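You operate a simulated robot arm through the tools that you are given. There is no shell and no other tool.

You run a simulated two-armed robot. Do the job below in one go: nothing can be reset, and whatever is moved stays where it is left.

Task
Pick up the short end roll from the top of the packing bench with one hand, pass it to the other hand and put it on the scale plate.

It is judged by the outcome, as a careful person would: the job done as asked, and still so three seconds after it is handed in. It fails if anything else is knocked over, pushed out of place, dropped, spilled or broken.

Robot
Two 7-joint arms with two-finger parallel grippers on one trunk, on a base that drives. Base frame: it is fixed to the floor where the robot stands at the start and does not move with it; the origin is under the middle of the robot, x ahead of it, y to its left, z up; the surface under the hand at the start is at about z = 0.82. Lengths are in m, angles in degrees, forces in N, time in s.
The left shoulder is at the start at [0.073, 0.182, 1.086], the right one opposite. With the tool pointing down near the work surface each hand reaches from about 0.3 to 0.76 m from the robot's upright axis, wherever it stands, measured 20 degrees to its own side. Places, roughly: scale plate (32x17 cm) [-2.04, -0.82, 0.6]; short end roll (6x6x18 cm) [0.6, -0.2, 0.9]. Payload 3.91 kg a hand.
The TCP of each hand is the grasp point between the finger pads, 0.03 m short of the fingertips. In the tool frame z runs along the fingers and y along their closing line. Largest opening 0.11 m; finger width 0.02, thickness 0.01; the body of the gripper, 0.048 by 0.112 m, starts 0.055 m behind the TCP.
Orientation is told as [roll, pitch, yaw] about the base's x, y, z axes, in that order, counted from this pose: with the fingers straight down and closing along the base's y, the tool's x points along the base's -x, its y along +y and its z along -z.

Tools
- The arms move only by the tool arm_command. It takes "left_deltas", "right_deltas" or both (then of equal length, played together; a hand with none holds still); each is a list that holds one entry, the list of rows, each a list of 7 numbers: the opening, from 0 (shut) to 1 (fully open), then the shift along the tool's x, y, z in units of 400 mm (1.0 is 400 mm), then the turn, a rotation vector about the tool's x, y, z in units of 45 degrees (1.0 is 45 degrees). In form: [[[claw, tx, ty, tz, wx, wy, wz], ...]]. A call has 1 to 20 rows; each row is the pose to reach, as a shift and turn from the pose commanded when the call began, along the tool's axes at that moment. A call with a number of a shift or a turn outside -1 to 1 is refused whole. Each row takes 0.2 s and may step no farther than 0.05 m and 8.6 degrees from the row before; otherwise, or with a gripper value out of range, the whole call is refused. Where a pose cannot be reached the arm comes as near as it can. A force on the tool above 40 N (or 10 N above the force at the start of the call, whichever is more), or a blocked arm, ends the call early, and 0.2 s more pass. Each finger travels about 0.072 m/s and halts on what it meets, pressing with about 24 N; the grip force reading is that of the motor and also rises with nothing between the fingers. The clock runs only during rows and for 0.2 s after the last one: add rows that repeat a pose to give the fingers time. It gives the time, the measured TCP pose, the force on the tool (base axes), the opening and the grip force at its end, in the units of the frame above (readings bear some noise), with the torque about the TCP (base axes, N m) and any sound that the robot's microphone picked up.
- Cameras (640 x 400 px; columns grow to the right, rows downward): "scene" is now at [0.215, -0.0504, 1.2724]; the picture's right is [-0.51, -0.86, 0.00], its down [-0.43, 0.26, -0.87] and it looks along [0.74, -0.44, -0.50] (base axes); focal length 232 px, centre (320, 200). "left" rides on the left gripper at [0.072, -0.017, -0.103] in its tool frame; the picture's right is [0.23, 0.97, 0.00], its down [-0.76, 0.18, -0.62] and it looks along [-0.61, 0.14, 0.78] (tool axes); focal length 222 px, centre (320, 200). "right" rides on the right gripper at [0.072, 0.017, -0.103] in its tool frame; the picture's right is [-0.23, 0.97, 0.00], its down [-0.76, -0.18, -0.62] and it looks along [-0.61, -0.14, 0.78] (tool axes); focal length 222 px, centre (320, 200).
- get_image(camera): a new picture of that camera. The clock stands still meanwhile.
- move_column(by): slides the trunk up (or, below 0, down) by that many m; the arms and the scene camera ride with it, the base frame stays. It gives what a move gives, with no picture.
- steer(legs): drives the robot by 1 to 6 legs, each [ahead, left, turn to the left] in m, m and degrees, along the robot's own axes; the way and the turn of a leg run together, so that a leg with both is an arc; at most 1.5 m and 180 degrees a leg. The arms and the cameras ride along, it lands a little off, and it stops where it bumps. It gives what a move gives.
- aim_head(pan, tilt): turns the head with the scene camera to pan (to the left, within 80 degrees either way) and tilt (down, from -29 to 69), counted from straight ahead of the robot. It gives what a move gives.
- point_at(camera, pixels): for up to 12 pixels [column, row] of the newest picture of that camera ("zoom" is the newest enlarged one), the place [x, y, z] in the base frame of the surface seen there, good to about 0.002 m, but the place of the scene camera against the robot may be out by one fixed shift of up to 0.012 m in any direction. The clock stands still meanwhile.
- close_up(camera, box): a new picture of the part [left, top, right, bottom] of that camera's present view, enlarged. The clock stands still meanwhile.
- finish_job(): hands the job in; it is judged then, once.

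Open the grippers and draw the arms clear of the work before you hand the job in, unless the task says otherwise.

The tools are called by a JSON object that holds its "name" and its "arguments". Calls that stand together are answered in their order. arm_command: Moves the arms, as the interface text tells. Its arguments: {"type":"object","properties":{"left_deltas":{"type":"array","items":{"type":"array","items":{"type":"array","items":{"type":"number"}}}},"right_deltas":{"type":"array","items":{"type":"array","items":{"type":"array","items":{"type":"number"}}}}},"required":[]} The other tools are called the same way: move_column (by) slides the trunk up or down; steer (legs) drives the base; aim_head (pan, tilt) turns the head that bears the scene camera; get_image (camera) takes a picture; point_at (camera, pixels) gives the place of the surface under pixels of a picture; close_up (camera, box) takes an enlarged picture of a part of a camera's view; finish_job () hands the job in.

At the start:

```text
time_s: 0.0
left_tool_pos: [0.5462, 0.0995, 1.0438]
left_tcp_rot: [0.0, 0.0, 0.1]
left_force: [0.1, -0.1, -0.2]
left_torque: [0.03, -0.01, -0.01]
left_finger_gap: 0.11
left_grasp_force: 0.1
right_tool_pos: [0.3146, -0.2969, 1.152]
right_tcp_rot: [0.0, 0.0, -0.1]
right_force: [-0.3, 0.8, 0.3]
right_torque: [-0.04, 0.0, -0.01]
right_finger_gap: 0.11
right_grasp_force: 0.0
trunk travel left (down, up): [-0.35, 0.164]
robot x, y, heading: [-0.003, 0.0008, 0.3]
head pan, tilt: [-30.8, 30.0]
```

scene: 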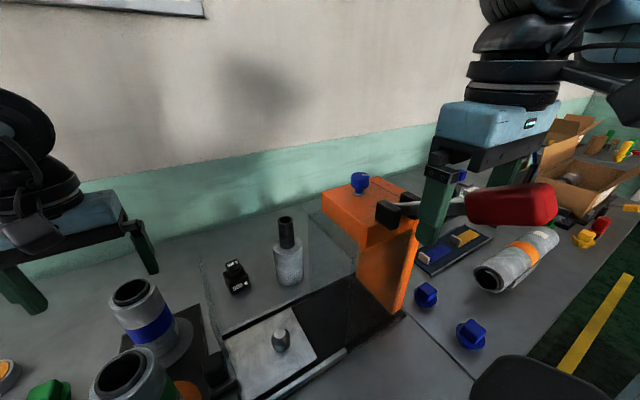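
right: 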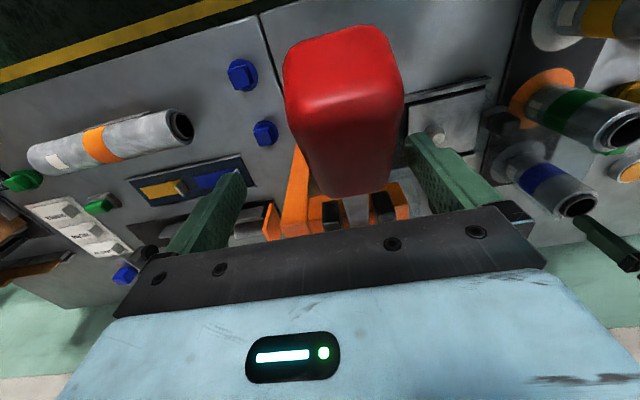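
left: 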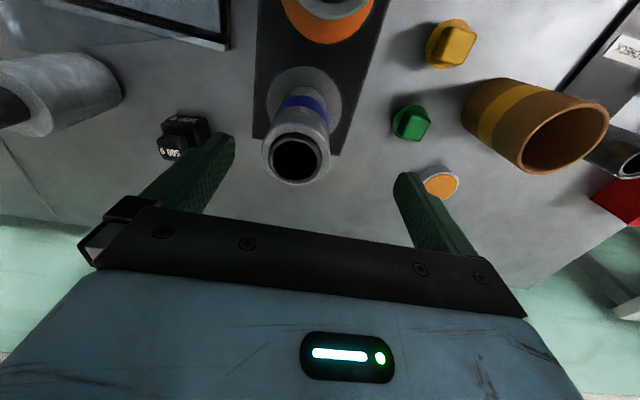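

The scene picture shows several rolls (blue-banded standing near (150,315), orange-banded lying near (515,260)). I look at the bench with the head first to identify the short end roll.

{"name": "aim_head", "arguments": {"pan": 0, "tilt": 45}}

{"name": "get_image", "arguments": {"camera": "scene"}}

{"name": "get_image", "arguments": {"camera": "right"}}

{"name": "get_image", "arguments": {"camera": "left"}}

```text
time_s: 1.0
left_tool_pos: [0.5472, 0.099, 1.0448]
left_tcp_rot: [0.0, -0.1, 0.1]
left_force: [0.2, -0.8, -1.0]
left_torque: [-0.03, 0.0, 0.02]
left_finger_gap: 0.11
left_grasp_force: 0.1
right_tool_pos: [0.3142, -0.2965, 1.1506]
right_tcp_rot: [0.0, -0.1, 0.0]
right_force: [0.4, -0.5, 0.7]
right_torque: [0.01, 0.03, 0.01]
right_finger_gap: 0.1099
right_grasp_force: 0.1
trunk travel left (down, up): [-0.35, 0.164]
robot x, y, heading: [0.0062, 0.0058, 0.0]
head pan, tilt: [0.0, 45.0]
```

```text
taken
```

scene: 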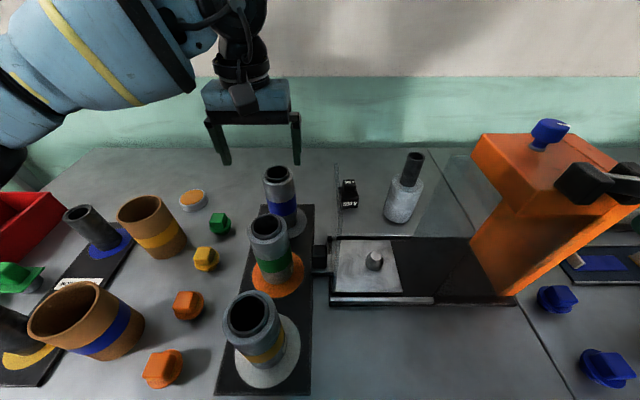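

```text
taken
```

right: 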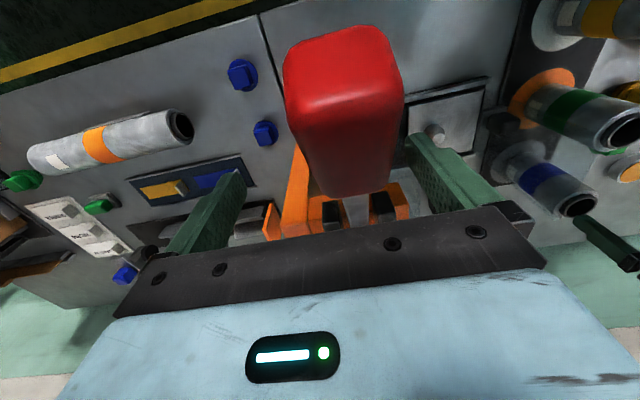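

```text
taken
```

left: 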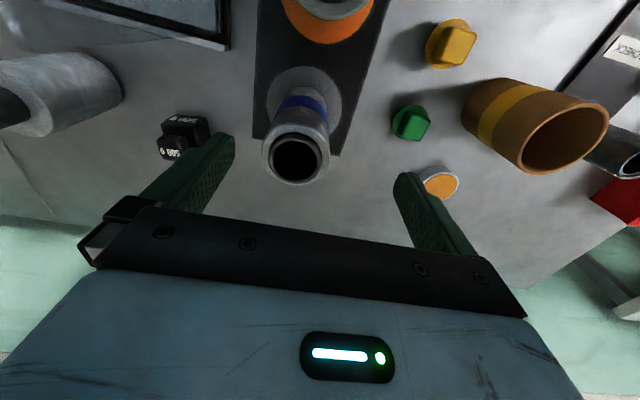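

The grey roll with a dark core stands near (403,195) behind the scale/press. I measure it and the things around it.

{"name": "point_at", "arguments": {"camera": "scene", "pixels": [[413, 158], [403, 205], [403, 220], [348, 193], [372, 262], [500, 170], [490, 250], [278, 195], [277, 180], [440, 210], [372, 215], [335, 175]]}}

{"name": "close_up", "arguments": {"camera": "scene", "box": [300, 100, 620, 300]}}

```text
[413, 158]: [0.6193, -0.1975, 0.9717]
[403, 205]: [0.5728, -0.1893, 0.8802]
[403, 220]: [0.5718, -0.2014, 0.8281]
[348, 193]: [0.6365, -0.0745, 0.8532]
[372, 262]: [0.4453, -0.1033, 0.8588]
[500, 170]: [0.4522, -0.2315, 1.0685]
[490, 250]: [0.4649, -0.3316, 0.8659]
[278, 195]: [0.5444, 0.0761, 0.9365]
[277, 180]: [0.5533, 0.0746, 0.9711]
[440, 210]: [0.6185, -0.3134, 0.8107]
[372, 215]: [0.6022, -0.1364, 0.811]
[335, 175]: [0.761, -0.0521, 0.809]
```

```text
2.00 times, centred on (460, 200) of scene
```

zoom: 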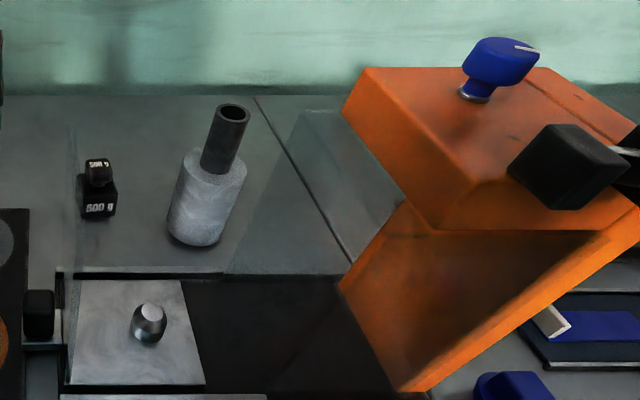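

The grey roll with the dark core is at about [0.60,-0.195], bench z≈0.81. I see faint pane-like edges near (337,165–235) and (440,180); I zoom in to check for a transparent guard.

{"name": "close_up", "arguments": {"camera": "scene", "box": [310, 130, 470, 230]}}

{"name": "close_up", "arguments": {"camera": "scene", "box": [300, 200, 540, 350]}}

```text
4.00 times, centred on (390, 180) of scene
```

zoom: 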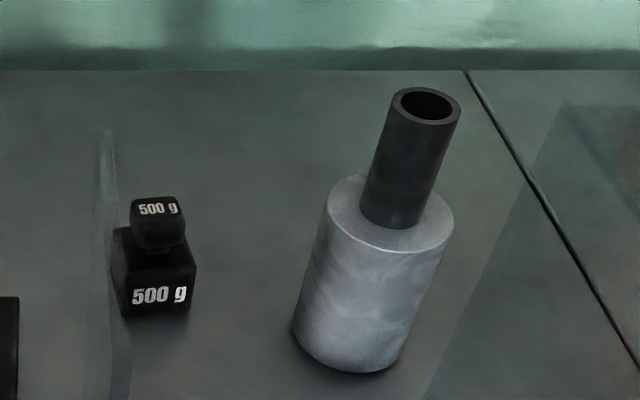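

```text
2.67 times, centred on (420, 275) of scene
```

zoom: 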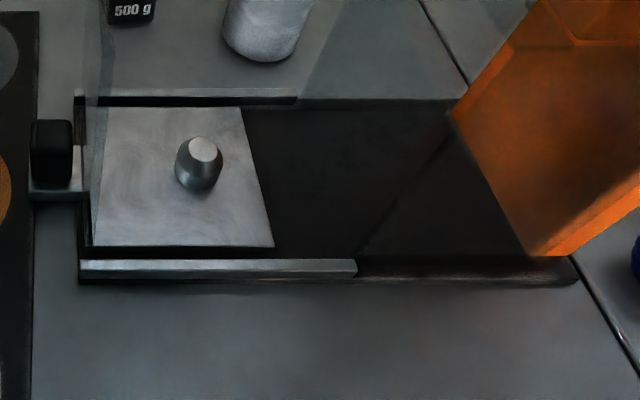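

There seems to be a clear pane behind the press base (edge from about (411,236) up to (450,156)) and one edge-on at column ~337. I measure the press and pane points from this view.

{"name": "get_image", "arguments": {"camera": "scene"}}

{"name": "point_at", "arguments": {"camera": "scene", "pixels": [[411, 234], [338, 225], [338, 190], [450, 160], [490, 140], [475, 195], [545, 215], [600, 150], [418, 237], [332, 240], [332, 300], [510, 298]]}}

{"name": "aim_head", "arguments": {"pan": -25, "tilt": 30}}

{"name": "get_image", "arguments": {"camera": "scene"}}

{"name": "close_up", "arguments": {"camera": "scene", "box": [140, 160, 460, 360]}}

```text
taken
```

scene: 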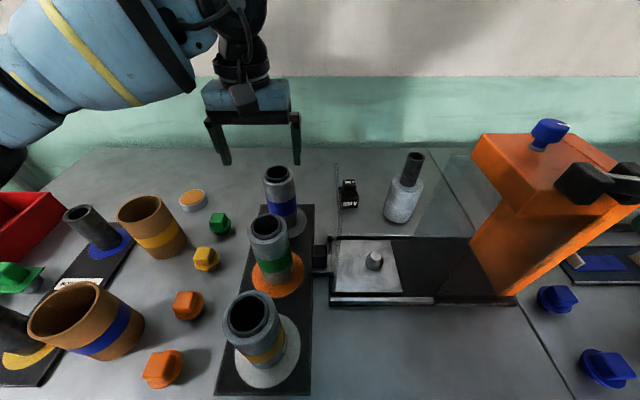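

```text
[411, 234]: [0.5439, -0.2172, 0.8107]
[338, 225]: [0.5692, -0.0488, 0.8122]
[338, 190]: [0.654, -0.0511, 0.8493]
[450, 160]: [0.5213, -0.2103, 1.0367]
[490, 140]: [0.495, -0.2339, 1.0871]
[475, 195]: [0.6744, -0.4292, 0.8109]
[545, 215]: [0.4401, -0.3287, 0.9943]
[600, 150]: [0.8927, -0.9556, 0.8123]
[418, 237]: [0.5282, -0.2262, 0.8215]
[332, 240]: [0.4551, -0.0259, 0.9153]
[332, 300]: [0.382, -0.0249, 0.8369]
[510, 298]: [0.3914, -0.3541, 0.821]
```

```text
time_s: 1.9
left_tool_pos: [0.5453, 0.1, 1.0449]
left_tcp_rot: [-0.1, 0.1, 0.0]
left_force: [-0.3, 0.7, 0.4]
left_torque: [0.03, -0.02, -0.03]
left_finger_gap: 0.11
left_grasp_force: 0.0
right_tool_pos: [0.3146, -0.2955, 1.1511]
right_tcp_rot: [0.0, 0.0, 0.0]
right_force: [0.4, 0.2, 0.5]
right_torque: [0.01, 0.02, 0.04]
right_finger_gap: 0.1099
right_grasp_force: 0.1
trunk travel left (down, up): [-0.35, 0.164]
robot x, y, heading: [-0.0009, -0.0053, -0.2]
head pan, tilt: [-25.0, 30.0]
```

```text
taken
```

scene: 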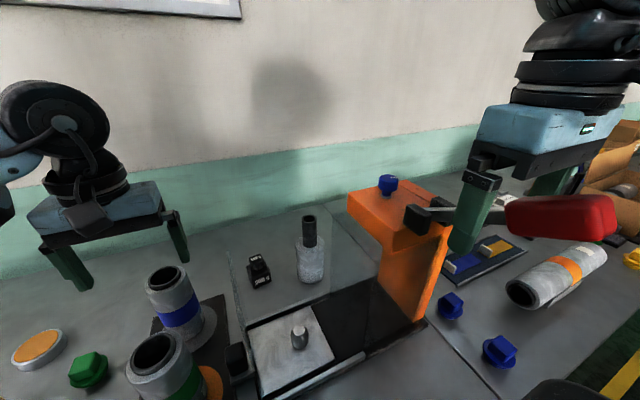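

```text
2.00 times, centred on (300, 260) of scene
```

zoom: 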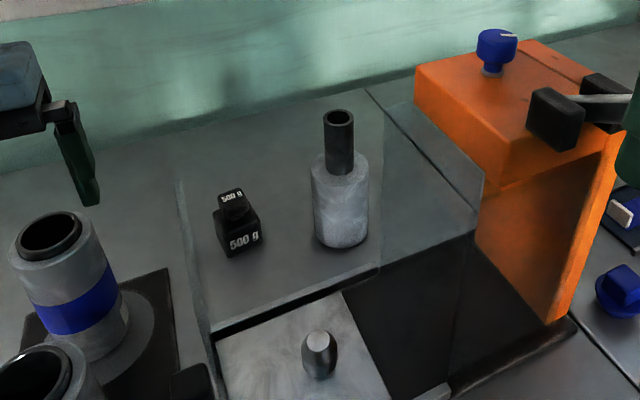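

Pixel (450,160) returned a surface at [0.521,-0.210,1.037], so there is a real clear pane. I zoom in on it and probe its extents.

{"name": "close_up", "arguments": {"camera": "scene", "box": [290, 190, 418, 270]}}

{"name": "point_at", "arguments": {"camera": "scene", "pixels": [[333, 220], [333, 250], [333, 280], [345, 225], [345, 250], [360, 230], [360, 260], [375, 250], [375, 270], [328, 240], [345, 215], [352, 215]]}}

{"name": "point_at", "arguments": {"camera": "scene", "pixels": [[231, 262], [233, 280], [236, 300], [240, 320], [244, 340], [232, 275], [235, 290], [238, 310], [310, 220], [310, 265], [258, 262], [262, 280]]}}

```text
5.00 times, centred on (354, 230) of scene
```

zoom: 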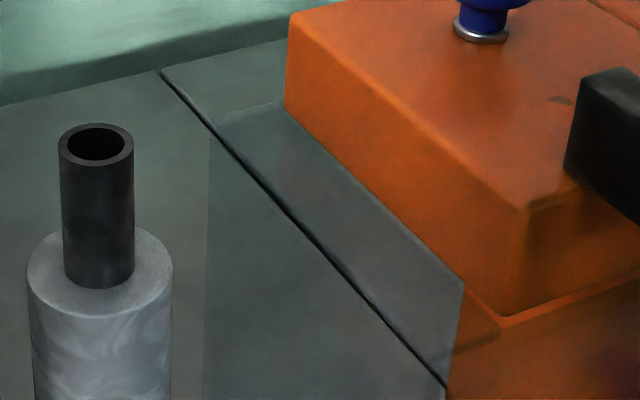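

```text
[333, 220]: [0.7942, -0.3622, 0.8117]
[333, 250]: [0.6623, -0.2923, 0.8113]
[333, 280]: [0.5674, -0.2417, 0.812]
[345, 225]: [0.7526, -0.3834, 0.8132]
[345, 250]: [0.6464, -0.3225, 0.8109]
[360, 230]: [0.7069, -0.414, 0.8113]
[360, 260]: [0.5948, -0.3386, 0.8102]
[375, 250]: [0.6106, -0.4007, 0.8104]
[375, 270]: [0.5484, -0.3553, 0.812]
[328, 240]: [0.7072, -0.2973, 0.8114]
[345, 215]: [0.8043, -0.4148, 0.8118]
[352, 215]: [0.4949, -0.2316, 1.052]
```

```text
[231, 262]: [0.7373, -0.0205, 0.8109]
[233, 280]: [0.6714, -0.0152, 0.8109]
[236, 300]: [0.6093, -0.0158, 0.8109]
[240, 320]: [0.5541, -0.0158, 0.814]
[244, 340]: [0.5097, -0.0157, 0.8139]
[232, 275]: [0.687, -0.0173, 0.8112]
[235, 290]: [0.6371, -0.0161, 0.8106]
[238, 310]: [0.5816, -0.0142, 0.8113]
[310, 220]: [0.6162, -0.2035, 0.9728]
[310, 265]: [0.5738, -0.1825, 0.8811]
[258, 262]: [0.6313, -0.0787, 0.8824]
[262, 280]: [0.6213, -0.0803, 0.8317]
```

The clear pane's left edge works out at about x≈0.525, y≈-0.21, from z≈0.82 up to 1.04, running to -y. Now I look closer at the other, edge-on pane on the left near (235,290).

{"name": "close_up", "arguments": {"camera": "scene", "box": [200, 230, 328, 310]}}

{"name": "close_up", "arguments": {"camera": "scene", "box": [200, 300, 328, 380]}}

{"name": "close_up", "arguments": {"camera": "right", "box": [400, 60, 560, 160]}}

```text
5.00 times, centred on (264, 270) of scene
```

zoom: 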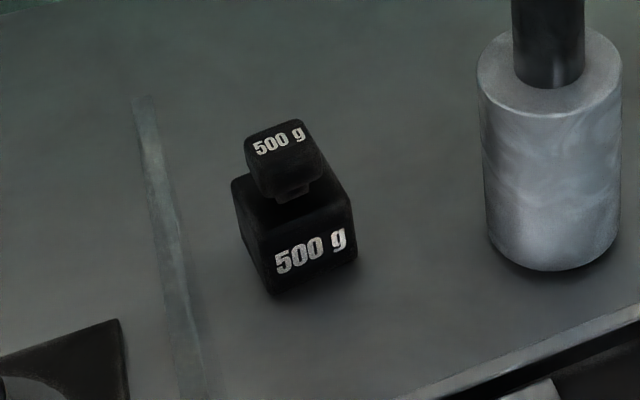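

```text
5.00 times, centred on (264, 340) of scene
```

zoom: 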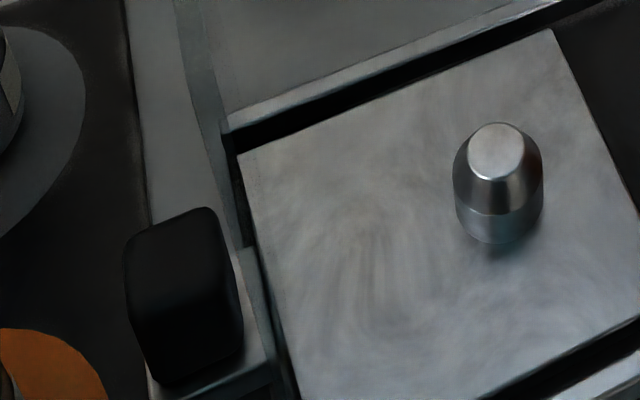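

```text
4.00 times, centred on (480, 110) of right
```

zoom: 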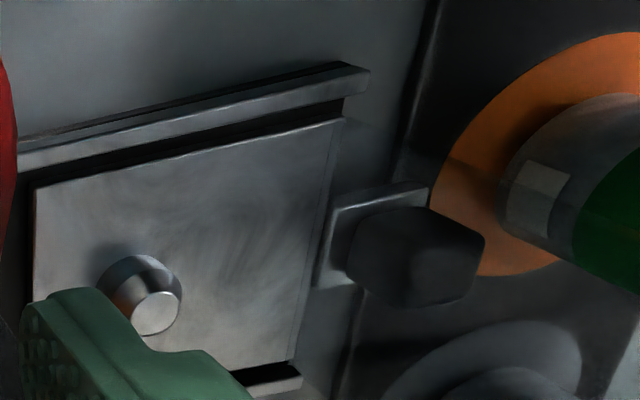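

The left pane stands at y≈-0.03, up to about z≈1.03–1.09 near x≈0.45–0.53. Now I measure the lever with the red handle under the right hand, the press head and knob, before moving anything.

{"name": "get_image", "arguments": {"camera": "scene"}}

{"name": "point_at", "arguments": {"camera": "scene", "pixels": [[387, 180], [350, 200], [400, 200], [440, 225], [420, 218], [450, 213], [520, 210], [565, 200], [612, 205], [610, 230], [560, 225], [385, 193]]}}

{"name": "point_at", "arguments": {"camera": "right", "pixels": [[340, 50], [340, 100], [345, 150], [355, 185], [300, 210], [405, 205], [330, 215], [355, 210], [290, 60], [395, 60], [260, 230], [440, 200]]}}

```text
taken
```

scene: 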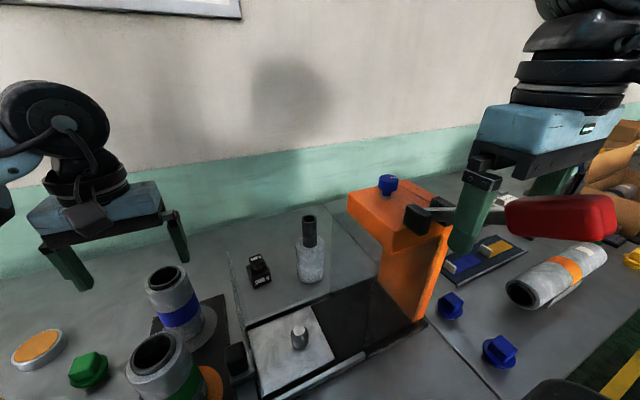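

```text
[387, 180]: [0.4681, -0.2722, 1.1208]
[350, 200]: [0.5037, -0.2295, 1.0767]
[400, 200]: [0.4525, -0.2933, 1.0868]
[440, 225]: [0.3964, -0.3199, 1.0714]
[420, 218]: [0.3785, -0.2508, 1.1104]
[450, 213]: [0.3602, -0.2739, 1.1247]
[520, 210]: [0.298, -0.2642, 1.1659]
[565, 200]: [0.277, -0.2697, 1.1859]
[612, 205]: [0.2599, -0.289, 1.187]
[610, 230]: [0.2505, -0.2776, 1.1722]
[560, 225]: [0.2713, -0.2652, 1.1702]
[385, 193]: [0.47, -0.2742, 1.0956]
```

```text
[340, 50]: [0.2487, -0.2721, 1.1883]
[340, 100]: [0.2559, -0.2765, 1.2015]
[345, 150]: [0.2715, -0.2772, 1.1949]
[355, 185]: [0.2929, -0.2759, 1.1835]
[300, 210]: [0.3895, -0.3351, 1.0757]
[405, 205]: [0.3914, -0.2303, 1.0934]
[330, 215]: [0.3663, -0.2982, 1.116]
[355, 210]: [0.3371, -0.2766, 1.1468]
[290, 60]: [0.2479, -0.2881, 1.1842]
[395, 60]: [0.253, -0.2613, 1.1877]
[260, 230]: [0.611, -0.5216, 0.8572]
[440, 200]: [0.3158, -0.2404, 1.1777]
```

The readings show the lever rod (≈[0.34,-0.277,1.15]) sits between the open right fingers (TCP [0.315,-0.297,1.151]), with the red handle just behind. I raise the trunk straight up so the right hand clears it without any sideways push.

{"name": "move_column", "arguments": {"by": 0.16}}

{"name": "get_image", "arguments": {"camera": "scene"}}

{"name": "get_image", "arguments": {"camera": "right"}}

{"name": "get_image", "arguments": {"camera": "left"}}

```text
time_s: 3.7
left_tool_pos: [0.547, 0.1, 1.2025]
left_tcp_rot: [0.0, 0.2, 0.0]
left_force: [-0.8, 0.0, -0.1]
left_torque: [0.03, -0.02, -0.02]
left_finger_gap: 0.11
left_grasp_force: 0.1
right_tool_pos: [0.3143, -0.2963, 1.3093]
right_tcp_rot: [0.0, 0.1, 0.0]
right_force: [-0.3, 0.5, 0.6]
right_torque: [0.03, -0.02, 0.03]
right_finger_gap: 0.1101
right_grasp_force: 0.0
trunk travel left (down, up): [-0.51, 0.004]
robot x, y, heading: [-0.0005, -0.0047, 0.1]
head pan, tilt: [-25.0, 30.0]
```

```text
taken
```

scene: 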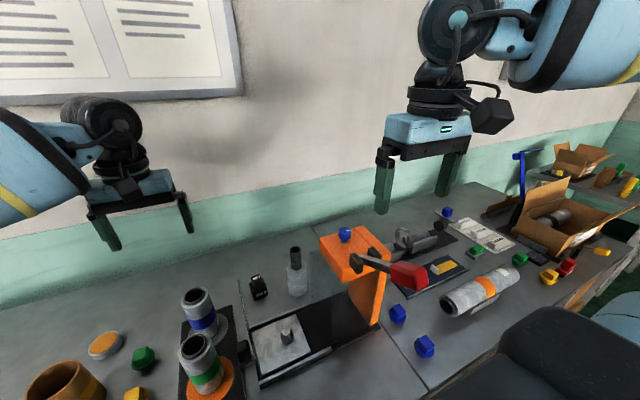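

```text
taken
```

right: 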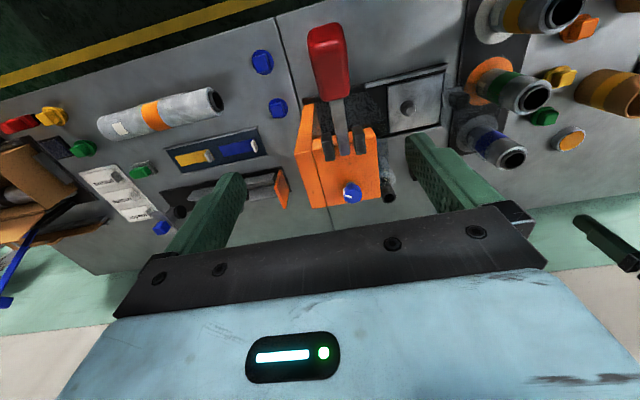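

```text
taken
```

left: 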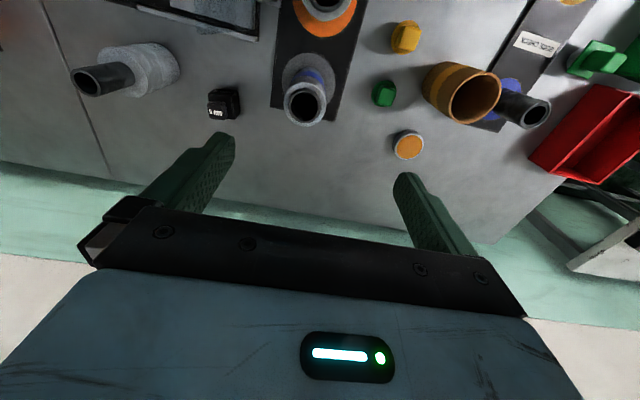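

The right hand is now clear of the lever. A black shape shows at the lower right (560,350); I pan the head to see the surroundings before any driving.

{"name": "aim_head", "arguments": {"pan": -70, "tilt": 40}}

{"name": "get_image", "arguments": {"camera": "scene"}}

{"name": "aim_head", "arguments": {"pan": 0, "tilt": 66}}

{"name": "get_image", "arguments": {"camera": "scene"}}

{"name": "aim_head", "arguments": {"pan": 70, "tilt": 40}}

{"name": "get_image", "arguments": {"camera": "scene"}}

```text
time_s: 4.8
left_tool_pos: [0.5464, 0.0992, 1.2044]
left_tcp_rot: [0.0, 0.0, 0.1]
left_force: [-0.4, 0.3, 0.6]
left_torque: [0.01, 0.0, -0.01]
left_finger_gap: 0.1098
left_grasp_force: 0.1
right_tool_pos: [0.3138, -0.2949, 1.3114]
right_tcp_rot: [0.0, 0.0, 0.0]
right_force: [-0.2, -0.1, 0.0]
right_torque: [0.0, 0.02, -0.04]
right_finger_gap: 0.1103
right_grasp_force: 0.1
trunk travel left (down, up): [-0.51, 0.004]
robot x, y, heading: [0.0022, 0.0003, -0.2]
head pan, tilt: [-70.0, 40.0]
```

```text
taken
```

scene: 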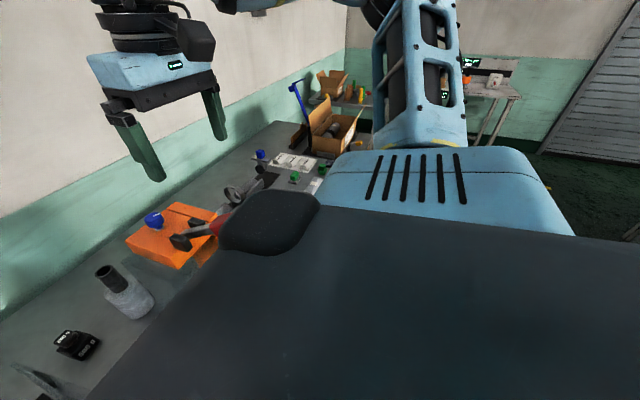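

```text
time_s: 6.2
left_tool_pos: [0.5457, 0.0998, 1.2045]
left_tcp_rot: [0.0, 0.0, 0.2]
left_force: [0.3, 0.7, -1.2]
left_torque: [0.03, -0.02, 0.01]
left_finger_gap: 0.1099
left_grasp_force: 0.1
right_tool_pos: [0.3144, -0.2969, 1.3107]
right_tcp_rot: [0.1, -0.1, 0.0]
right_force: [0.1, 0.1, 0.6]
right_torque: [-0.04, -0.01, -0.02]
right_finger_gap: 0.11
right_grasp_force: 0.1
trunk travel left (down, up): [-0.51, 0.004]
robot x, y, heading: [0.003, -0.0014, -0.0]
head pan, tilt: [0.0, 66.0]
```

```text
taken
```

scene: 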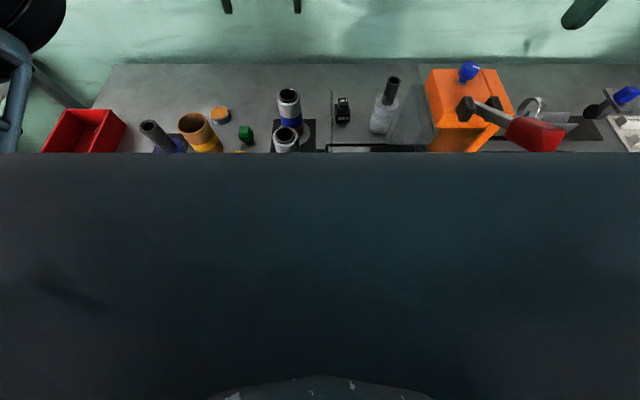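

```text
time_s: 7.6
left_tool_pos: [0.5452, 0.0998, 1.2049]
left_tcp_rot: [0.1, 0.0, 0.1]
left_force: [0.6, 0.1, -0.3]
left_torque: [-0.03, 0.03, 0.01]
left_finger_gap: 0.1099
left_grasp_force: 0.1
right_tool_pos: [0.315, -0.2973, 1.3097]
right_tcp_rot: [0.0, 0.0, -0.1]
right_force: [0.0, -0.3, -0.3]
right_torque: [0.0, -0.01, -0.01]
right_finger_gap: 0.1102
right_grasp_force: 0.0
trunk travel left (down, up): [-0.51, 0.004]
robot x, y, heading: [0.0015, -0.0007, -0.0]
head pan, tilt: [70.0, 40.0]
```

```text
taken
```

scene: 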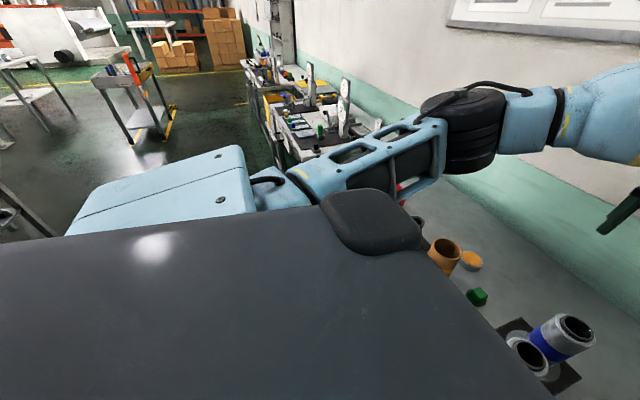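

Nothing stands by the robot's flanks except its own shoulders (black/blue shapes). I strafe 0.13 m to the right so the left hand can comfortably reach the roll; both hands are above all bench objects.

{"name": "steer", "arguments": {"legs": [[0, -0.13, 0]]}}

{"name": "aim_head", "arguments": {"pan": -10, "tilt": 45}}

{"name": "get_image", "arguments": {"camera": "scene"}}

{"name": "get_image", "arguments": {"camera": "left"}}

```text
time_s: 9.4
left_tool_pos: [0.5472, -0.0261, 1.2036]
left_tcp_rot: [0.0, 0.0, 0.1]
left_force: [0.2, -0.2, -0.6]
left_torque: [0.0, -0.02, 0.02]
left_finger_gap: 0.1101
left_grasp_force: 0.0
right_tool_pos: [0.3139, -0.4229, 1.3121]
right_tcp_rot: [0.0, 0.0, 0.1]
right_force: [0.3, -0.3, -0.1]
right_torque: [-0.01, 0.0, 0.0]
right_finger_gap: 0.1099
right_grasp_force: 0.1
trunk travel left (down, up): [-0.51, 0.004]
robot x, y, heading: [-0.0026, -0.1245, 0.1]
head pan, tilt: [70.0, 40.0]
```

```text
time_s: 10.9
left_tool_pos: [0.5465, -0.0269, 1.2051]
left_tcp_rot: [0.0, 0.0, 0.0]
left_force: [0.4, -0.9, -0.4]
left_torque: [0.01, -0.01, -0.01]
left_finger_gap: 0.1099
left_grasp_force: 0.1
right_tool_pos: [0.3141, -0.4212, 1.3107]
right_tcp_rot: [0.1, -0.1, 0.2]
right_force: [-0.7, 0.0, 0.0]
right_torque: [-0.02, -0.02, -0.01]
right_finger_gap: 0.1102
right_grasp_force: 0.0
trunk travel left (down, up): [-0.51, 0.004]
robot x, y, heading: [0.0006, -0.1252, 0.0]
head pan, tilt: [-10.0, 45.0]
```

```text
taken
```

scene: 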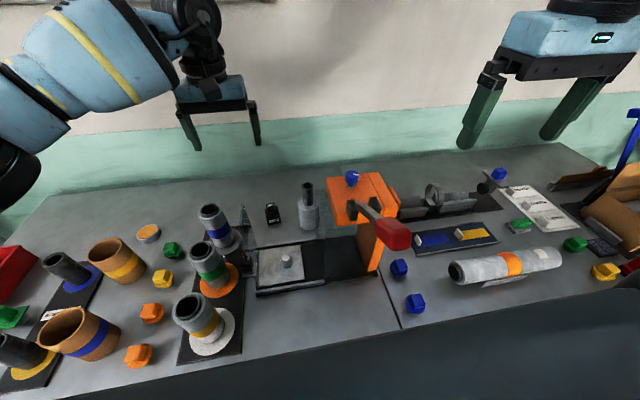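

```text
taken
```

left: 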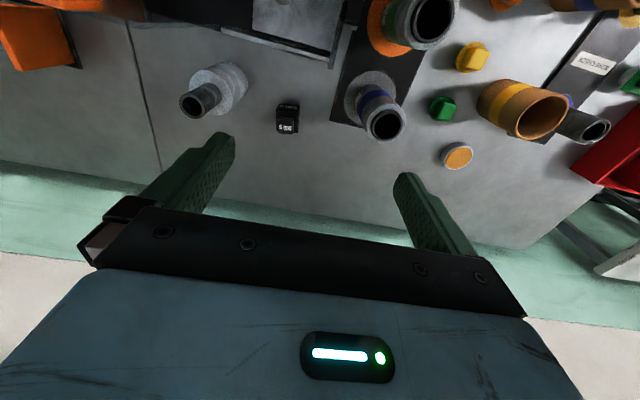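

The left camera shows the roll's core rim at about (197,101). I measure the core and the wrap with the left camera, which is free of the scene camera's fixed shift.

{"name": "close_up", "arguments": {"camera": "left", "box": [160, 40, 288, 120]}}

{"name": "point_at", "arguments": {"camera": "left", "pixels": [[197, 101], [183, 101], [190, 112], [204, 92], [212, 95], [218, 82], [230, 80], [240, 85], [205, 75], [228, 105]]}}

```text
5.00 times, centred on (224, 80) of left
```

zoom: 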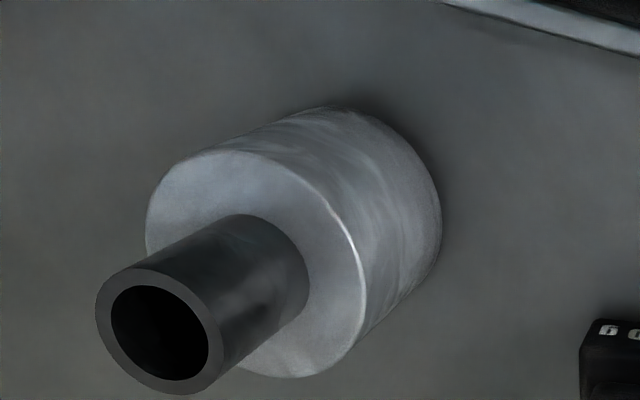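

```text
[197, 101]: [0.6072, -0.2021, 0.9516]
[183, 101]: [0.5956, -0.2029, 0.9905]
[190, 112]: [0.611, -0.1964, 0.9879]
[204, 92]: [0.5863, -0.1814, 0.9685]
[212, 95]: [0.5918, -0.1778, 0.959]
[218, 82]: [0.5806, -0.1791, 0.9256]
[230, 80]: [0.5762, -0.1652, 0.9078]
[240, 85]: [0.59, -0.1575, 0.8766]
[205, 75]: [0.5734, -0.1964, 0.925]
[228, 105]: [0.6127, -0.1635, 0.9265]
```

I sample the core's top rim in the enlarged picture (ellipse centred about (160,330)) to get its centre.

{"name": "point_at", "arguments": {"camera": "zoom", "pixels": [[103, 312], [120, 280], [150, 275], [190, 295], [215, 335], [212, 370], [185, 388], [150, 383], [120, 360], [170, 180], [330, 330], [280, 360]]}}

```text
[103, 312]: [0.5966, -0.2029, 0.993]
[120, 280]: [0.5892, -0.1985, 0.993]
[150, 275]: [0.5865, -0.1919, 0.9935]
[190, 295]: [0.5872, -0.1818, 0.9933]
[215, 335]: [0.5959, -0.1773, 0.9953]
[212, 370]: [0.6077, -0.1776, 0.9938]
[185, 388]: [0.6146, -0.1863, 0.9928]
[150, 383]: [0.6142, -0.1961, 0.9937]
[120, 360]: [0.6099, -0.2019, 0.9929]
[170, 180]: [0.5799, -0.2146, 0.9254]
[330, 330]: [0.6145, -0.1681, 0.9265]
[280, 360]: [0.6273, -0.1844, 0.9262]
```

The core centre is at about [0.6005,-0.190], rim z=0.993, wrap top z=0.926. I now look for the clear pane's edge in both cameras to choose a yaw that keeps the hand and its camera away from it.

{"name": "close_up", "arguments": {"camera": "left", "box": [0, 0, 256, 160]}}

{"name": "close_up", "arguments": {"camera": "scene", "box": [220, 160, 380, 260]}}

```text
2.50 times, centred on (128, 80) of left
```

zoom: 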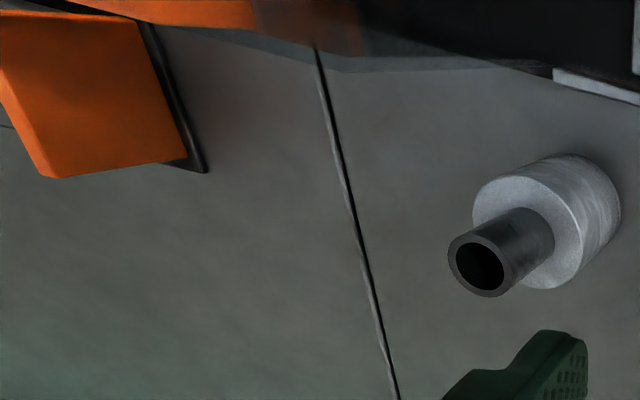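

```text
4.00 times, centred on (300, 210) of scene
```

zoom: 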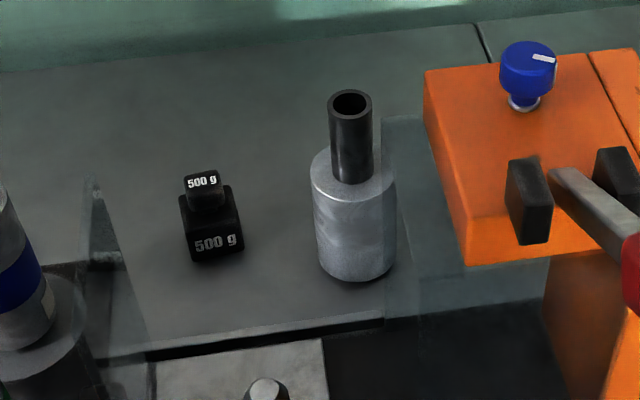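

I probe pixels right on the pane edges in the enlarged scene picture (right pane's edge near column 383; left pane near (92,180)–(148,370)), plus the core rim as a check.

{"name": "point_at", "arguments": {"camera": "zoom", "pixels": [[382, 118], [384, 117], [386, 118], [383, 140], [384, 160], [383, 200], [384, 290], [400, 117], [415, 116], [349, 92], [349, 118], [349, 170]]}}

{"name": "point_at", "arguments": {"camera": "zoom", "pixels": [[92, 177], [90, 185], [95, 190], [100, 200], [110, 235], [120, 270], [130, 300], [140, 340], [82, 200], [82, 230], [85, 262], [100, 262]]}}

```text
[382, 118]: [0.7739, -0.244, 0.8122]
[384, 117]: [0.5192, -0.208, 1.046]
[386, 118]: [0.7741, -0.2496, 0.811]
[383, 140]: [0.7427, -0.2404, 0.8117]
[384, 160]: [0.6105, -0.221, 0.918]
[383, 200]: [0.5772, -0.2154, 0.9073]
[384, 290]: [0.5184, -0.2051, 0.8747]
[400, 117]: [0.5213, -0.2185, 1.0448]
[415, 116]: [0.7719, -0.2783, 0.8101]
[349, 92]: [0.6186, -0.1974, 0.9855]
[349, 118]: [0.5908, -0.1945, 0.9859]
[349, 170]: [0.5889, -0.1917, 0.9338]
```

```text
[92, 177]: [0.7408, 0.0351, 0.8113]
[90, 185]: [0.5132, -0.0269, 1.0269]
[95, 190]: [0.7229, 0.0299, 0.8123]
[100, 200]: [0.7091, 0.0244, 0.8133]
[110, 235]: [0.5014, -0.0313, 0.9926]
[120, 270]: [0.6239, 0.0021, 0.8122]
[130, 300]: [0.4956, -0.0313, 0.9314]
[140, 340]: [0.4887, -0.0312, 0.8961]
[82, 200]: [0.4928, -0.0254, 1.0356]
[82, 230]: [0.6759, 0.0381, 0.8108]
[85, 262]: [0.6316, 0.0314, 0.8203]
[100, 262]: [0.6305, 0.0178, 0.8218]
```

The panes are now located: right pane at x≈0.517, y≤-0.20, top ≈1.05; left pane at y≈-0.025, x≤0.51, top ≈1.04. I move the left hand high (z 1.205) over the roll's axis [0.6005,-0.190] with a -40° yaw so its camera stays off the pane.

{"name": "arm_command", "arguments": {"left_deltas": [[[1, -0.0225, -0.068, 0, 0, 0, 0.148], [1, -0.045, -0.136, 0, 0, 0, 0.296], [1, -0.0675, -0.204, 0, 0, 0, 0.444], [1, -0.09, -0.272, 0, 0, 0, 0.593], [1, -0.1125, -0.34, 0, 0, 0, 0.741], [1, -0.135, -0.408, 0, 0, 0, 0.889], [1, -0.135, -0.408, 0, 0, 0, 0.889]]]}}

{"name": "get_image", "arguments": {"camera": "left"}}

{"name": "get_image", "arguments": {"camera": "scene"}}

```text
time_s: 12.5
left_tool_pos: [0.5489, -0.157, 1.1865]
left_tcp_rot: [0.0, 0.0, -40.0]
left_force: [0.7, -0.6, -0.1]
left_torque: [0.02, -0.04, 0.01]
left_finger_gap: 0.1099
left_grasp_force: 0.0
left hand out of reach, approached as far as the arm can: row 4, 5, 6, 7
right_tool_pos: [0.314, -0.4222, 1.3112]
right_tcp_rot: [0.1, 0.1, 0.1]
right_force: [-1.5, -0.2, 0.3]
right_torque: [0.0, -0.03, 0.03]
right_finger_gap: 0.1099
right_grasp_force: 0.1
trunk travel left (down, up): [-0.51, 0.004]
robot x, y, heading: [0.0037, -0.1277, -0.1]
head pan, tilt: [-10.0, 45.0]
```

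```text
taken
```

left: 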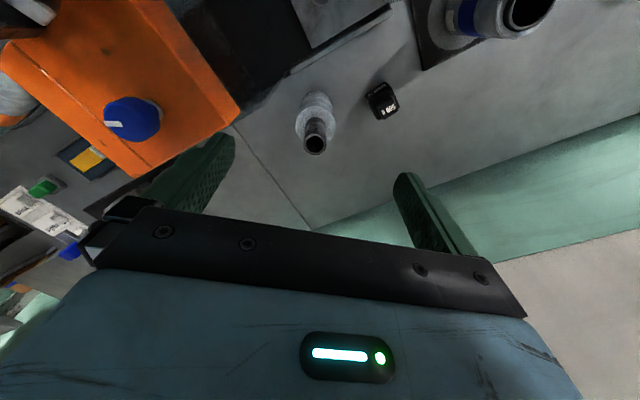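

```text
taken
```

scene: 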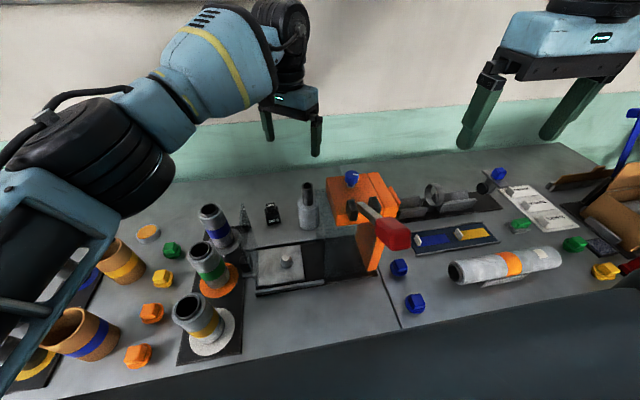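

The hand stopped short at [0.549,-0.157,1.187] (out of reach this high). I draw it back a little toward the robot and left, to learn how the next command is referenced and to prepare for strafing the base further right.

{"name": "arm_command", "arguments": {"left_deltas": [[[1, 0.077, 0.033, 0, 0, 0, 0], [1, 0.154, 0.066, 0, 0, 0, 0], [1, 0.231, 0.1, 0, 0, 0, 0], [1, 0.308, 0.133, 0, 0, 0, 0], [1, 0.308, 0.133, 0, 0, 0, 0]]]}}

{"name": "aim_head", "arguments": {"pan": -45, "tilt": 30}}

{"name": "get_image", "arguments": {"camera": "scene"}}

```text
time_s: 13.7
left_tool_pos: [0.4895, -0.0361, 1.186]
left_tcp_rot: [-0.1, 0.0, -39.9]
left_force: [-0.5, -0.4, 0.7]
left_torque: [0.03, -0.01, 0.01]
left_finger_gap: 0.1101
left_grasp_force: 0.2
right_tool_pos: [0.3156, -0.4232, 1.3112]
right_tcp_rot: [0.0, 0.0, 0.1]
right_force: [0.1, -0.2, -0.1]
right_torque: [-0.01, -0.03, 0.0]
right_finger_gap: 0.11
right_grasp_force: 0.0
trunk travel left (down, up): [-0.51, 0.004]
robot x, y, heading: [-0.0024, -0.1263, -0.2]
head pan, tilt: [-10.0, 45.0]
```

```text
time_s: 14.7
left_tool_pos: [0.4891, -0.0368, 1.1869]
left_tcp_rot: [0.1, 0.0, -40.0]
left_force: [-0.1, 0.2, -0.5]
left_torque: [-0.03, 0.0, -0.01]
left_finger_gap: 0.1101
left_grasp_force: 0.0
right_tool_pos: [0.3144, -0.4227, 1.3106]
right_tcp_rot: [0.0, 0.1, 0.1]
right_force: [-0.8, 0.1, 0.3]
right_torque: [0.02, -0.01, 0.02]
right_finger_gap: 0.1101
right_grasp_force: 0.0
trunk travel left (down, up): [-0.51, 0.004]
robot x, y, heading: [-0.0002, -0.1261, 0.2]
head pan, tilt: [-45.0, 30.0]
```

```text
taken
```

scene: 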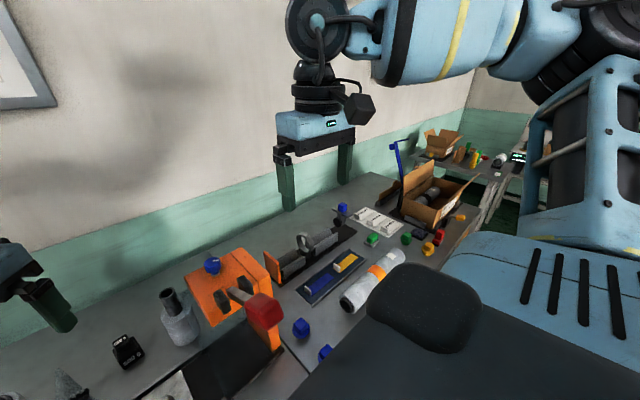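

The next command references the pose actually reached, good. I measure the blue pole (395,150) and the open box on the right before strafing that way.

{"name": "point_at", "arguments": {"camera": "scene", "pixels": [[395, 150], [399, 190], [420, 165], [462, 190], [430, 205], [305, 235], [342, 208], [440, 135]]}}

```text
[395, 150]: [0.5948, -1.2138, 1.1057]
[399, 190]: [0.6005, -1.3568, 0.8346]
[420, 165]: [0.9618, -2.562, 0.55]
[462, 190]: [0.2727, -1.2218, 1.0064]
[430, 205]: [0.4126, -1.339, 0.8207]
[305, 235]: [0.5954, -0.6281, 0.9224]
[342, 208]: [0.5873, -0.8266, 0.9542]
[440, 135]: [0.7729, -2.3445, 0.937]
```

The box and pole are out at y≈-1.2, far enough. I shift the left hand 0.1 m further left first so it stays away from the press knob, then strafe the base 0.17 m right.

{"name": "arm_command", "arguments": {"left_deltas": [[[1, 0.054, 0.064, 0, 0, 0, 0], [1, 0.107, 0.128, 0, 0, 0, 0], [1, 0.161, 0.1915, 0, 0, 0, 0], [1, 0.161, 0.1915, 0, 0, 0, 0]]]}}

{"name": "steer", "arguments": {"legs": [[0, -0.17, 0]]}}

{"name": "aim_head", "arguments": {"pan": 5, "tilt": 45}}

{"name": "get_image", "arguments": {"camera": "scene"}}

{"name": "get_image", "arguments": {"camera": "left"}}

```text
time_s: 15.7
left_tool_pos: [0.493, 0.0638, 1.1851]
left_tcp_rot: [0.0, 0.0, -39.9]
left_force: [0.5, -0.5, -0.5]
left_torque: [0.01, 0.0, 0.05]
left_finger_gap: 0.1097
left_grasp_force: 0.0
right_tool_pos: [0.3145, -0.4234, 1.3115]
right_tcp_rot: [0.0, 0.0, 0.1]
right_force: [-0.4, -0.2, 1.1]
right_torque: [0.0, 0.04, 0.0]
right_finger_gap: 0.1103
right_grasp_force: 0.0
trunk travel left (down, up): [-0.51, 0.004]
robot x, y, heading: [-0.0013, -0.1285, -0.2]
head pan, tilt: [-45.0, 30.0]
```

```text
time_s: 17.2
left_tool_pos: [0.4872, 0.012, 1.1851]
left_tcp_rot: [0.1, -0.1, -39.9]
left_force: [-0.4, -0.3, 0.5]
left_torque: [-0.02, 0.02, 0.04]
left_finger_gap: 0.1101
left_grasp_force: 0.1
right_tool_pos: [0.3105, -0.4737, 1.3118]
right_tcp_rot: [-0.1, 0.0, 0.3]
right_force: [-0.2, 1.0, -0.3]
right_torque: [-0.02, 0.02, -0.01]
right_finger_gap: 0.1101
right_grasp_force: 0.1
trunk travel left (down, up): [-0.51, 0.004]
robot x, y, heading: [-0.01, -0.1774, 0.1]
head pan, tilt: [-45.0, 30.0]
stopped in leg 1: the robot was blocked; the commanded pose is now the measured one
```

```text
time_s: 18.4
left_tool_pos: [0.4881, 0.0117, 1.1854]
left_tcp_rot: [0.0, 0.0, -39.9]
left_force: [0.1, -0.7, -0.4]
left_torque: [0.01, -0.01, 0.01]
left_finger_gap: 0.1098
left_grasp_force: 0.0
right_tool_pos: [0.311, -0.4749, 1.3114]
right_tcp_rot: [0.1, 0.0, 0.1]
right_force: [0.5, 0.1, 1.0]
right_torque: [0.03, 0.0, -0.01]
right_finger_gap: 0.1098
right_grasp_force: 0.1
trunk travel left (down, up): [-0.51, 0.004]
robot x, y, heading: [-0.001, -0.1816, 0.2]
head pan, tilt: [5.0, 45.0]
```

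```text
taken
```

scene: 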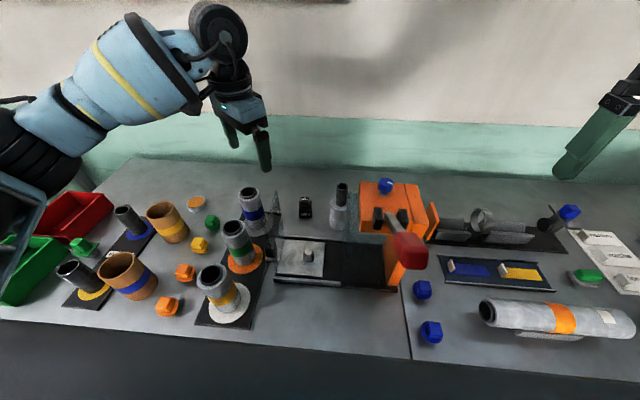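

```text
taken
```

left: 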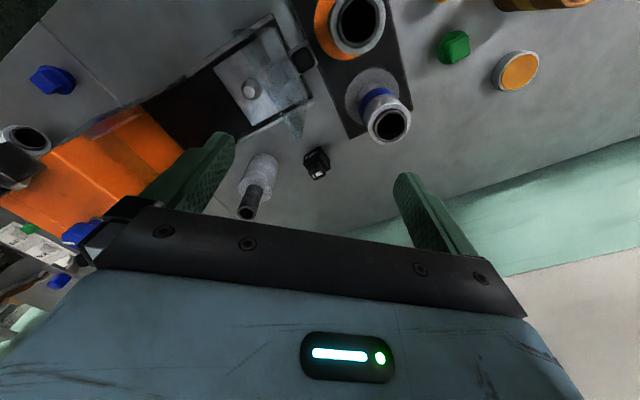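

The base stopped at y≈-0.18, blocked by something. I check whether the lever's red handle or anything else was touched, and look to the right side.

{"name": "point_at", "arguments": {"camera": "scene", "pixels": [[405, 245], [400, 240], [415, 262], [400, 222], [386, 182], [378, 215], [342, 188], [360, 190]]}}

{"name": "close_up", "arguments": {"camera": "scene", "box": [300, 150, 460, 310]}}

{"name": "aim_head", "arguments": {"pan": -40, "tilt": 60}}

{"name": "get_image", "arguments": {"camera": "scene"}}

{"name": "get_image", "arguments": {"camera": "right"}}

```text
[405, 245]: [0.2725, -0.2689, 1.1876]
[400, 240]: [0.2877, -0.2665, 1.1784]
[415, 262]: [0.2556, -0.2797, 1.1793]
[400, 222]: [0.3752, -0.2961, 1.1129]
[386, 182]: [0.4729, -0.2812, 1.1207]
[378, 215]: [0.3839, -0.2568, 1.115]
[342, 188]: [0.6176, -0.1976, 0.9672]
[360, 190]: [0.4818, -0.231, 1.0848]
```

```text
2.50 times, centred on (380, 230) of scene
```

zoom: 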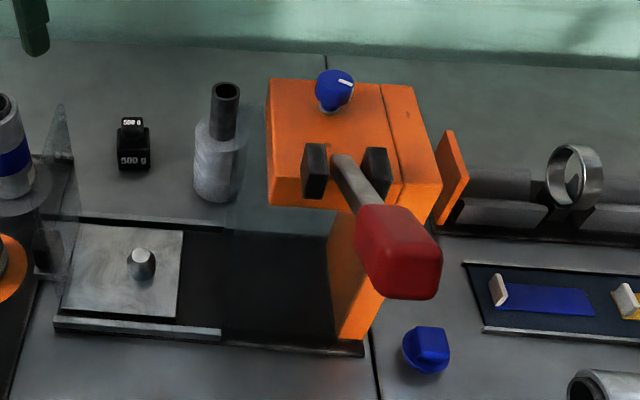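

```text
time_s: 19.5
left_tool_pos: [0.4873, 0.0121, 1.1853]
left_tcp_rot: [-0.1, 0.0, -39.8]
left_force: [0.9, -0.8, -0.2]
left_torque: [0.01, 0.01, 0.02]
left_finger_gap: 0.1098
left_grasp_force: 0.0
right_tool_pos: [0.312, -0.4735, 1.3112]
right_tcp_rot: [0.0, 0.1, 0.2]
right_force: [0.5, 0.3, -0.2]
right_torque: [0.02, 0.0, 0.04]
right_finger_gap: 0.11
right_grasp_force: 0.0
trunk travel left (down, up): [-0.51, 0.004]
robot x, y, heading: [-0.0039, -0.1759, 0.1]
head pan, tilt: [-40.0, 60.0]
```

```text
taken
```

scene: 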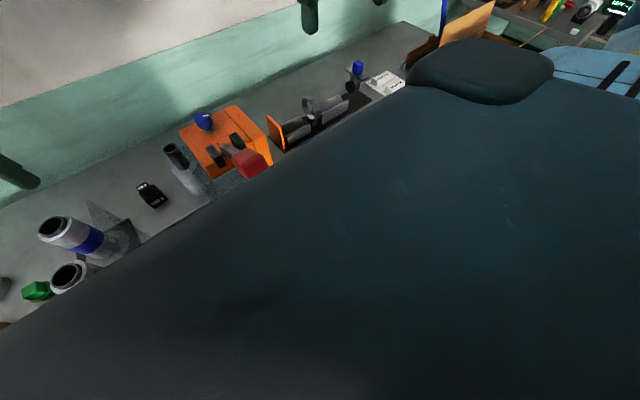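

```text
taken
```

right: 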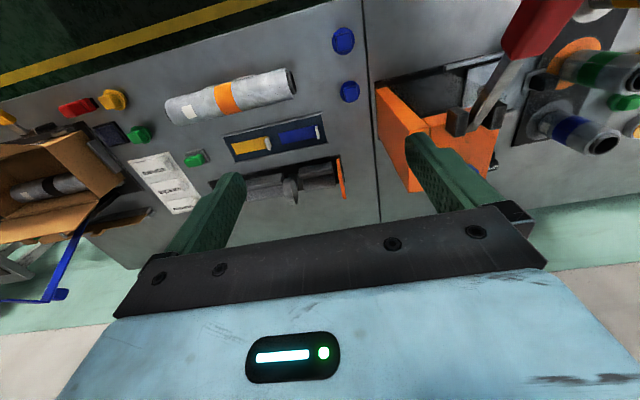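

The lever is unmoved (handle still at [0.272,-0.269,1.188]) and nothing on the bench has shifted; the base must have met something low. From here the roll is reachable, so I bring the left hand to a hover just above the roll at z≈1.125.

{"name": "arm_command", "arguments": {"left_deltas": [[[1, -0.09, -0.0345, 0.0254, 0, 0, 0], [1, -0.18, -0.069, 0.0508, 0, 0, 0], [1, -0.27, -0.1035, 0.0762, 0, 0, 0], [1, -0.36, -0.138, 0.1017, 0, 0, 0], [1, -0.45, -0.1725, 0.127, 0, 0, 0], [1, -0.539, -0.207, 0.1525, 0, 0, 0], [1, -0.539, -0.207, 0.1525, 0, 0, 0]]]}}

{"name": "get_image", "arguments": {"camera": "left"}}

{"name": "aim_head", "arguments": {"pan": 5, "tilt": 42}}

{"name": "get_image", "arguments": {"camera": "scene"}}

```text
time_s: 21.1
left_tool_pos: [0.5617, -0.189, 1.1106]
left_tcp_rot: [0.1, -0.1, -39.7]
left_force: [0.3, 0.9, -0.8]
left_torque: [-0.02, -0.01, 0.0]
left_finger_gap: 0.1102
left_grasp_force: 0.0
left hand out of reach, approached as far as the arm can: row 5, 6, 7
right_tool_pos: [0.3117, -0.4755, 1.3104]
right_tcp_rot: [-0.1, -0.1, 0.3]
right_force: [-0.4, 0.7, 0.0]
right_torque: [0.0, -0.02, 0.0]
right_finger_gap: 0.1099
right_grasp_force: 0.0
trunk travel left (down, up): [-0.51, 0.004]
robot x, y, heading: [-0.0041, -0.1777, 0.3]
head pan, tilt: [-40.0, 60.0]
```

```text
taken
```

left: 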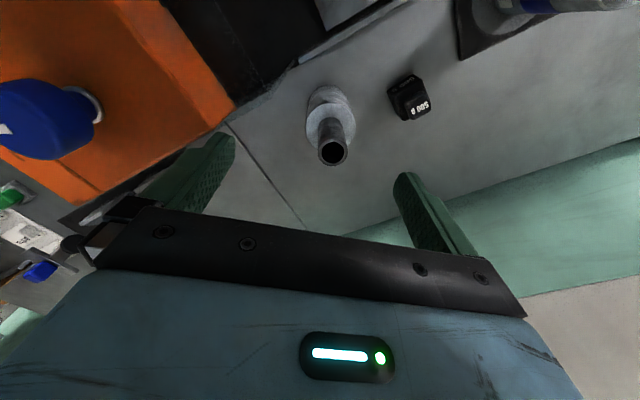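

```text
time_s: 22.3
left_tool_pos: [0.5609, -0.1862, 1.1126]
left_tcp_rot: [0.0, -0.1, -39.8]
left_force: [-0.3, -0.7, 0.1]
left_torque: [0.01, -0.01, -0.02]
left_finger_gap: 0.1101
left_grasp_force: 0.1
right_tool_pos: [0.3116, -0.4729, 1.3115]
right_tcp_rot: [0.0, 0.0, 0.1]
right_force: [-0.3, -0.6, -0.5]
right_torque: [-0.02, -0.02, 0.01]
right_finger_gap: 0.1103
right_grasp_force: 0.1
trunk travel left (down, up): [-0.51, 0.004]
robot x, y, heading: [0.0006, -0.1798, 0.2]
head pan, tilt: [5.0, 42.0]
```

```text
taken
```

scene: 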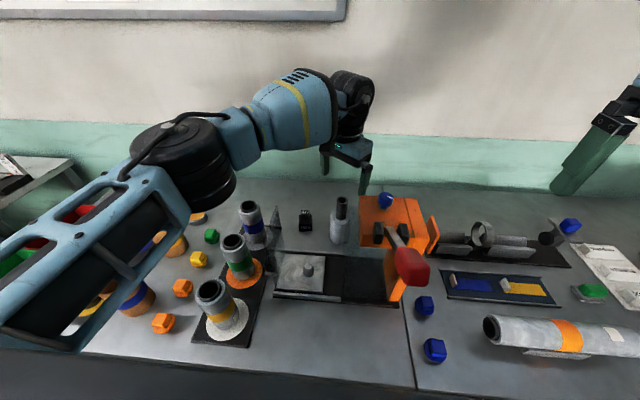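

The hand stops at [0.561,-0.187,1.112]: cross-body reach is the limit, so turning the base right would help. I measure the bench's front edge to judge how much room the base has.

{"name": "point_at", "arguments": {"camera": "scene", "pixels": [[120, 352], [200, 365], [300, 378], [400, 387], [500, 393], [560, 392], [300, 392], [400, 397], [160, 375], [60, 370], [385, 200], [410, 265]]}}

{"name": "close_up", "arguments": {"camera": "scene", "box": [0, 300, 160, 400]}}

```text
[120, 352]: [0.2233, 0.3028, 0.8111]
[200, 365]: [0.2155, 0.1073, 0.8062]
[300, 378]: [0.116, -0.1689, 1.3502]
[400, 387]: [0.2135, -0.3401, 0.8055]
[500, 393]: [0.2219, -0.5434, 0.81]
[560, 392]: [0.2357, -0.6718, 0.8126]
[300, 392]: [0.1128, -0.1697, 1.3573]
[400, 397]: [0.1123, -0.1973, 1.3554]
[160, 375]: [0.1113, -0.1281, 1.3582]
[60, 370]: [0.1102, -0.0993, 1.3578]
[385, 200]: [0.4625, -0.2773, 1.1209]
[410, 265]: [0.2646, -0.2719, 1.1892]
```

```text
4.00 times, centred on (80, 350) of scene
```

zoom: 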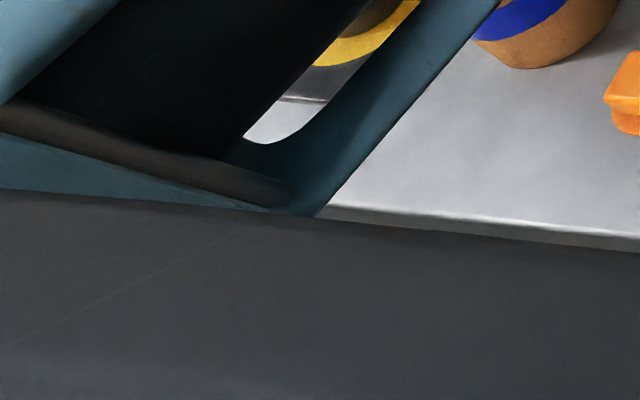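

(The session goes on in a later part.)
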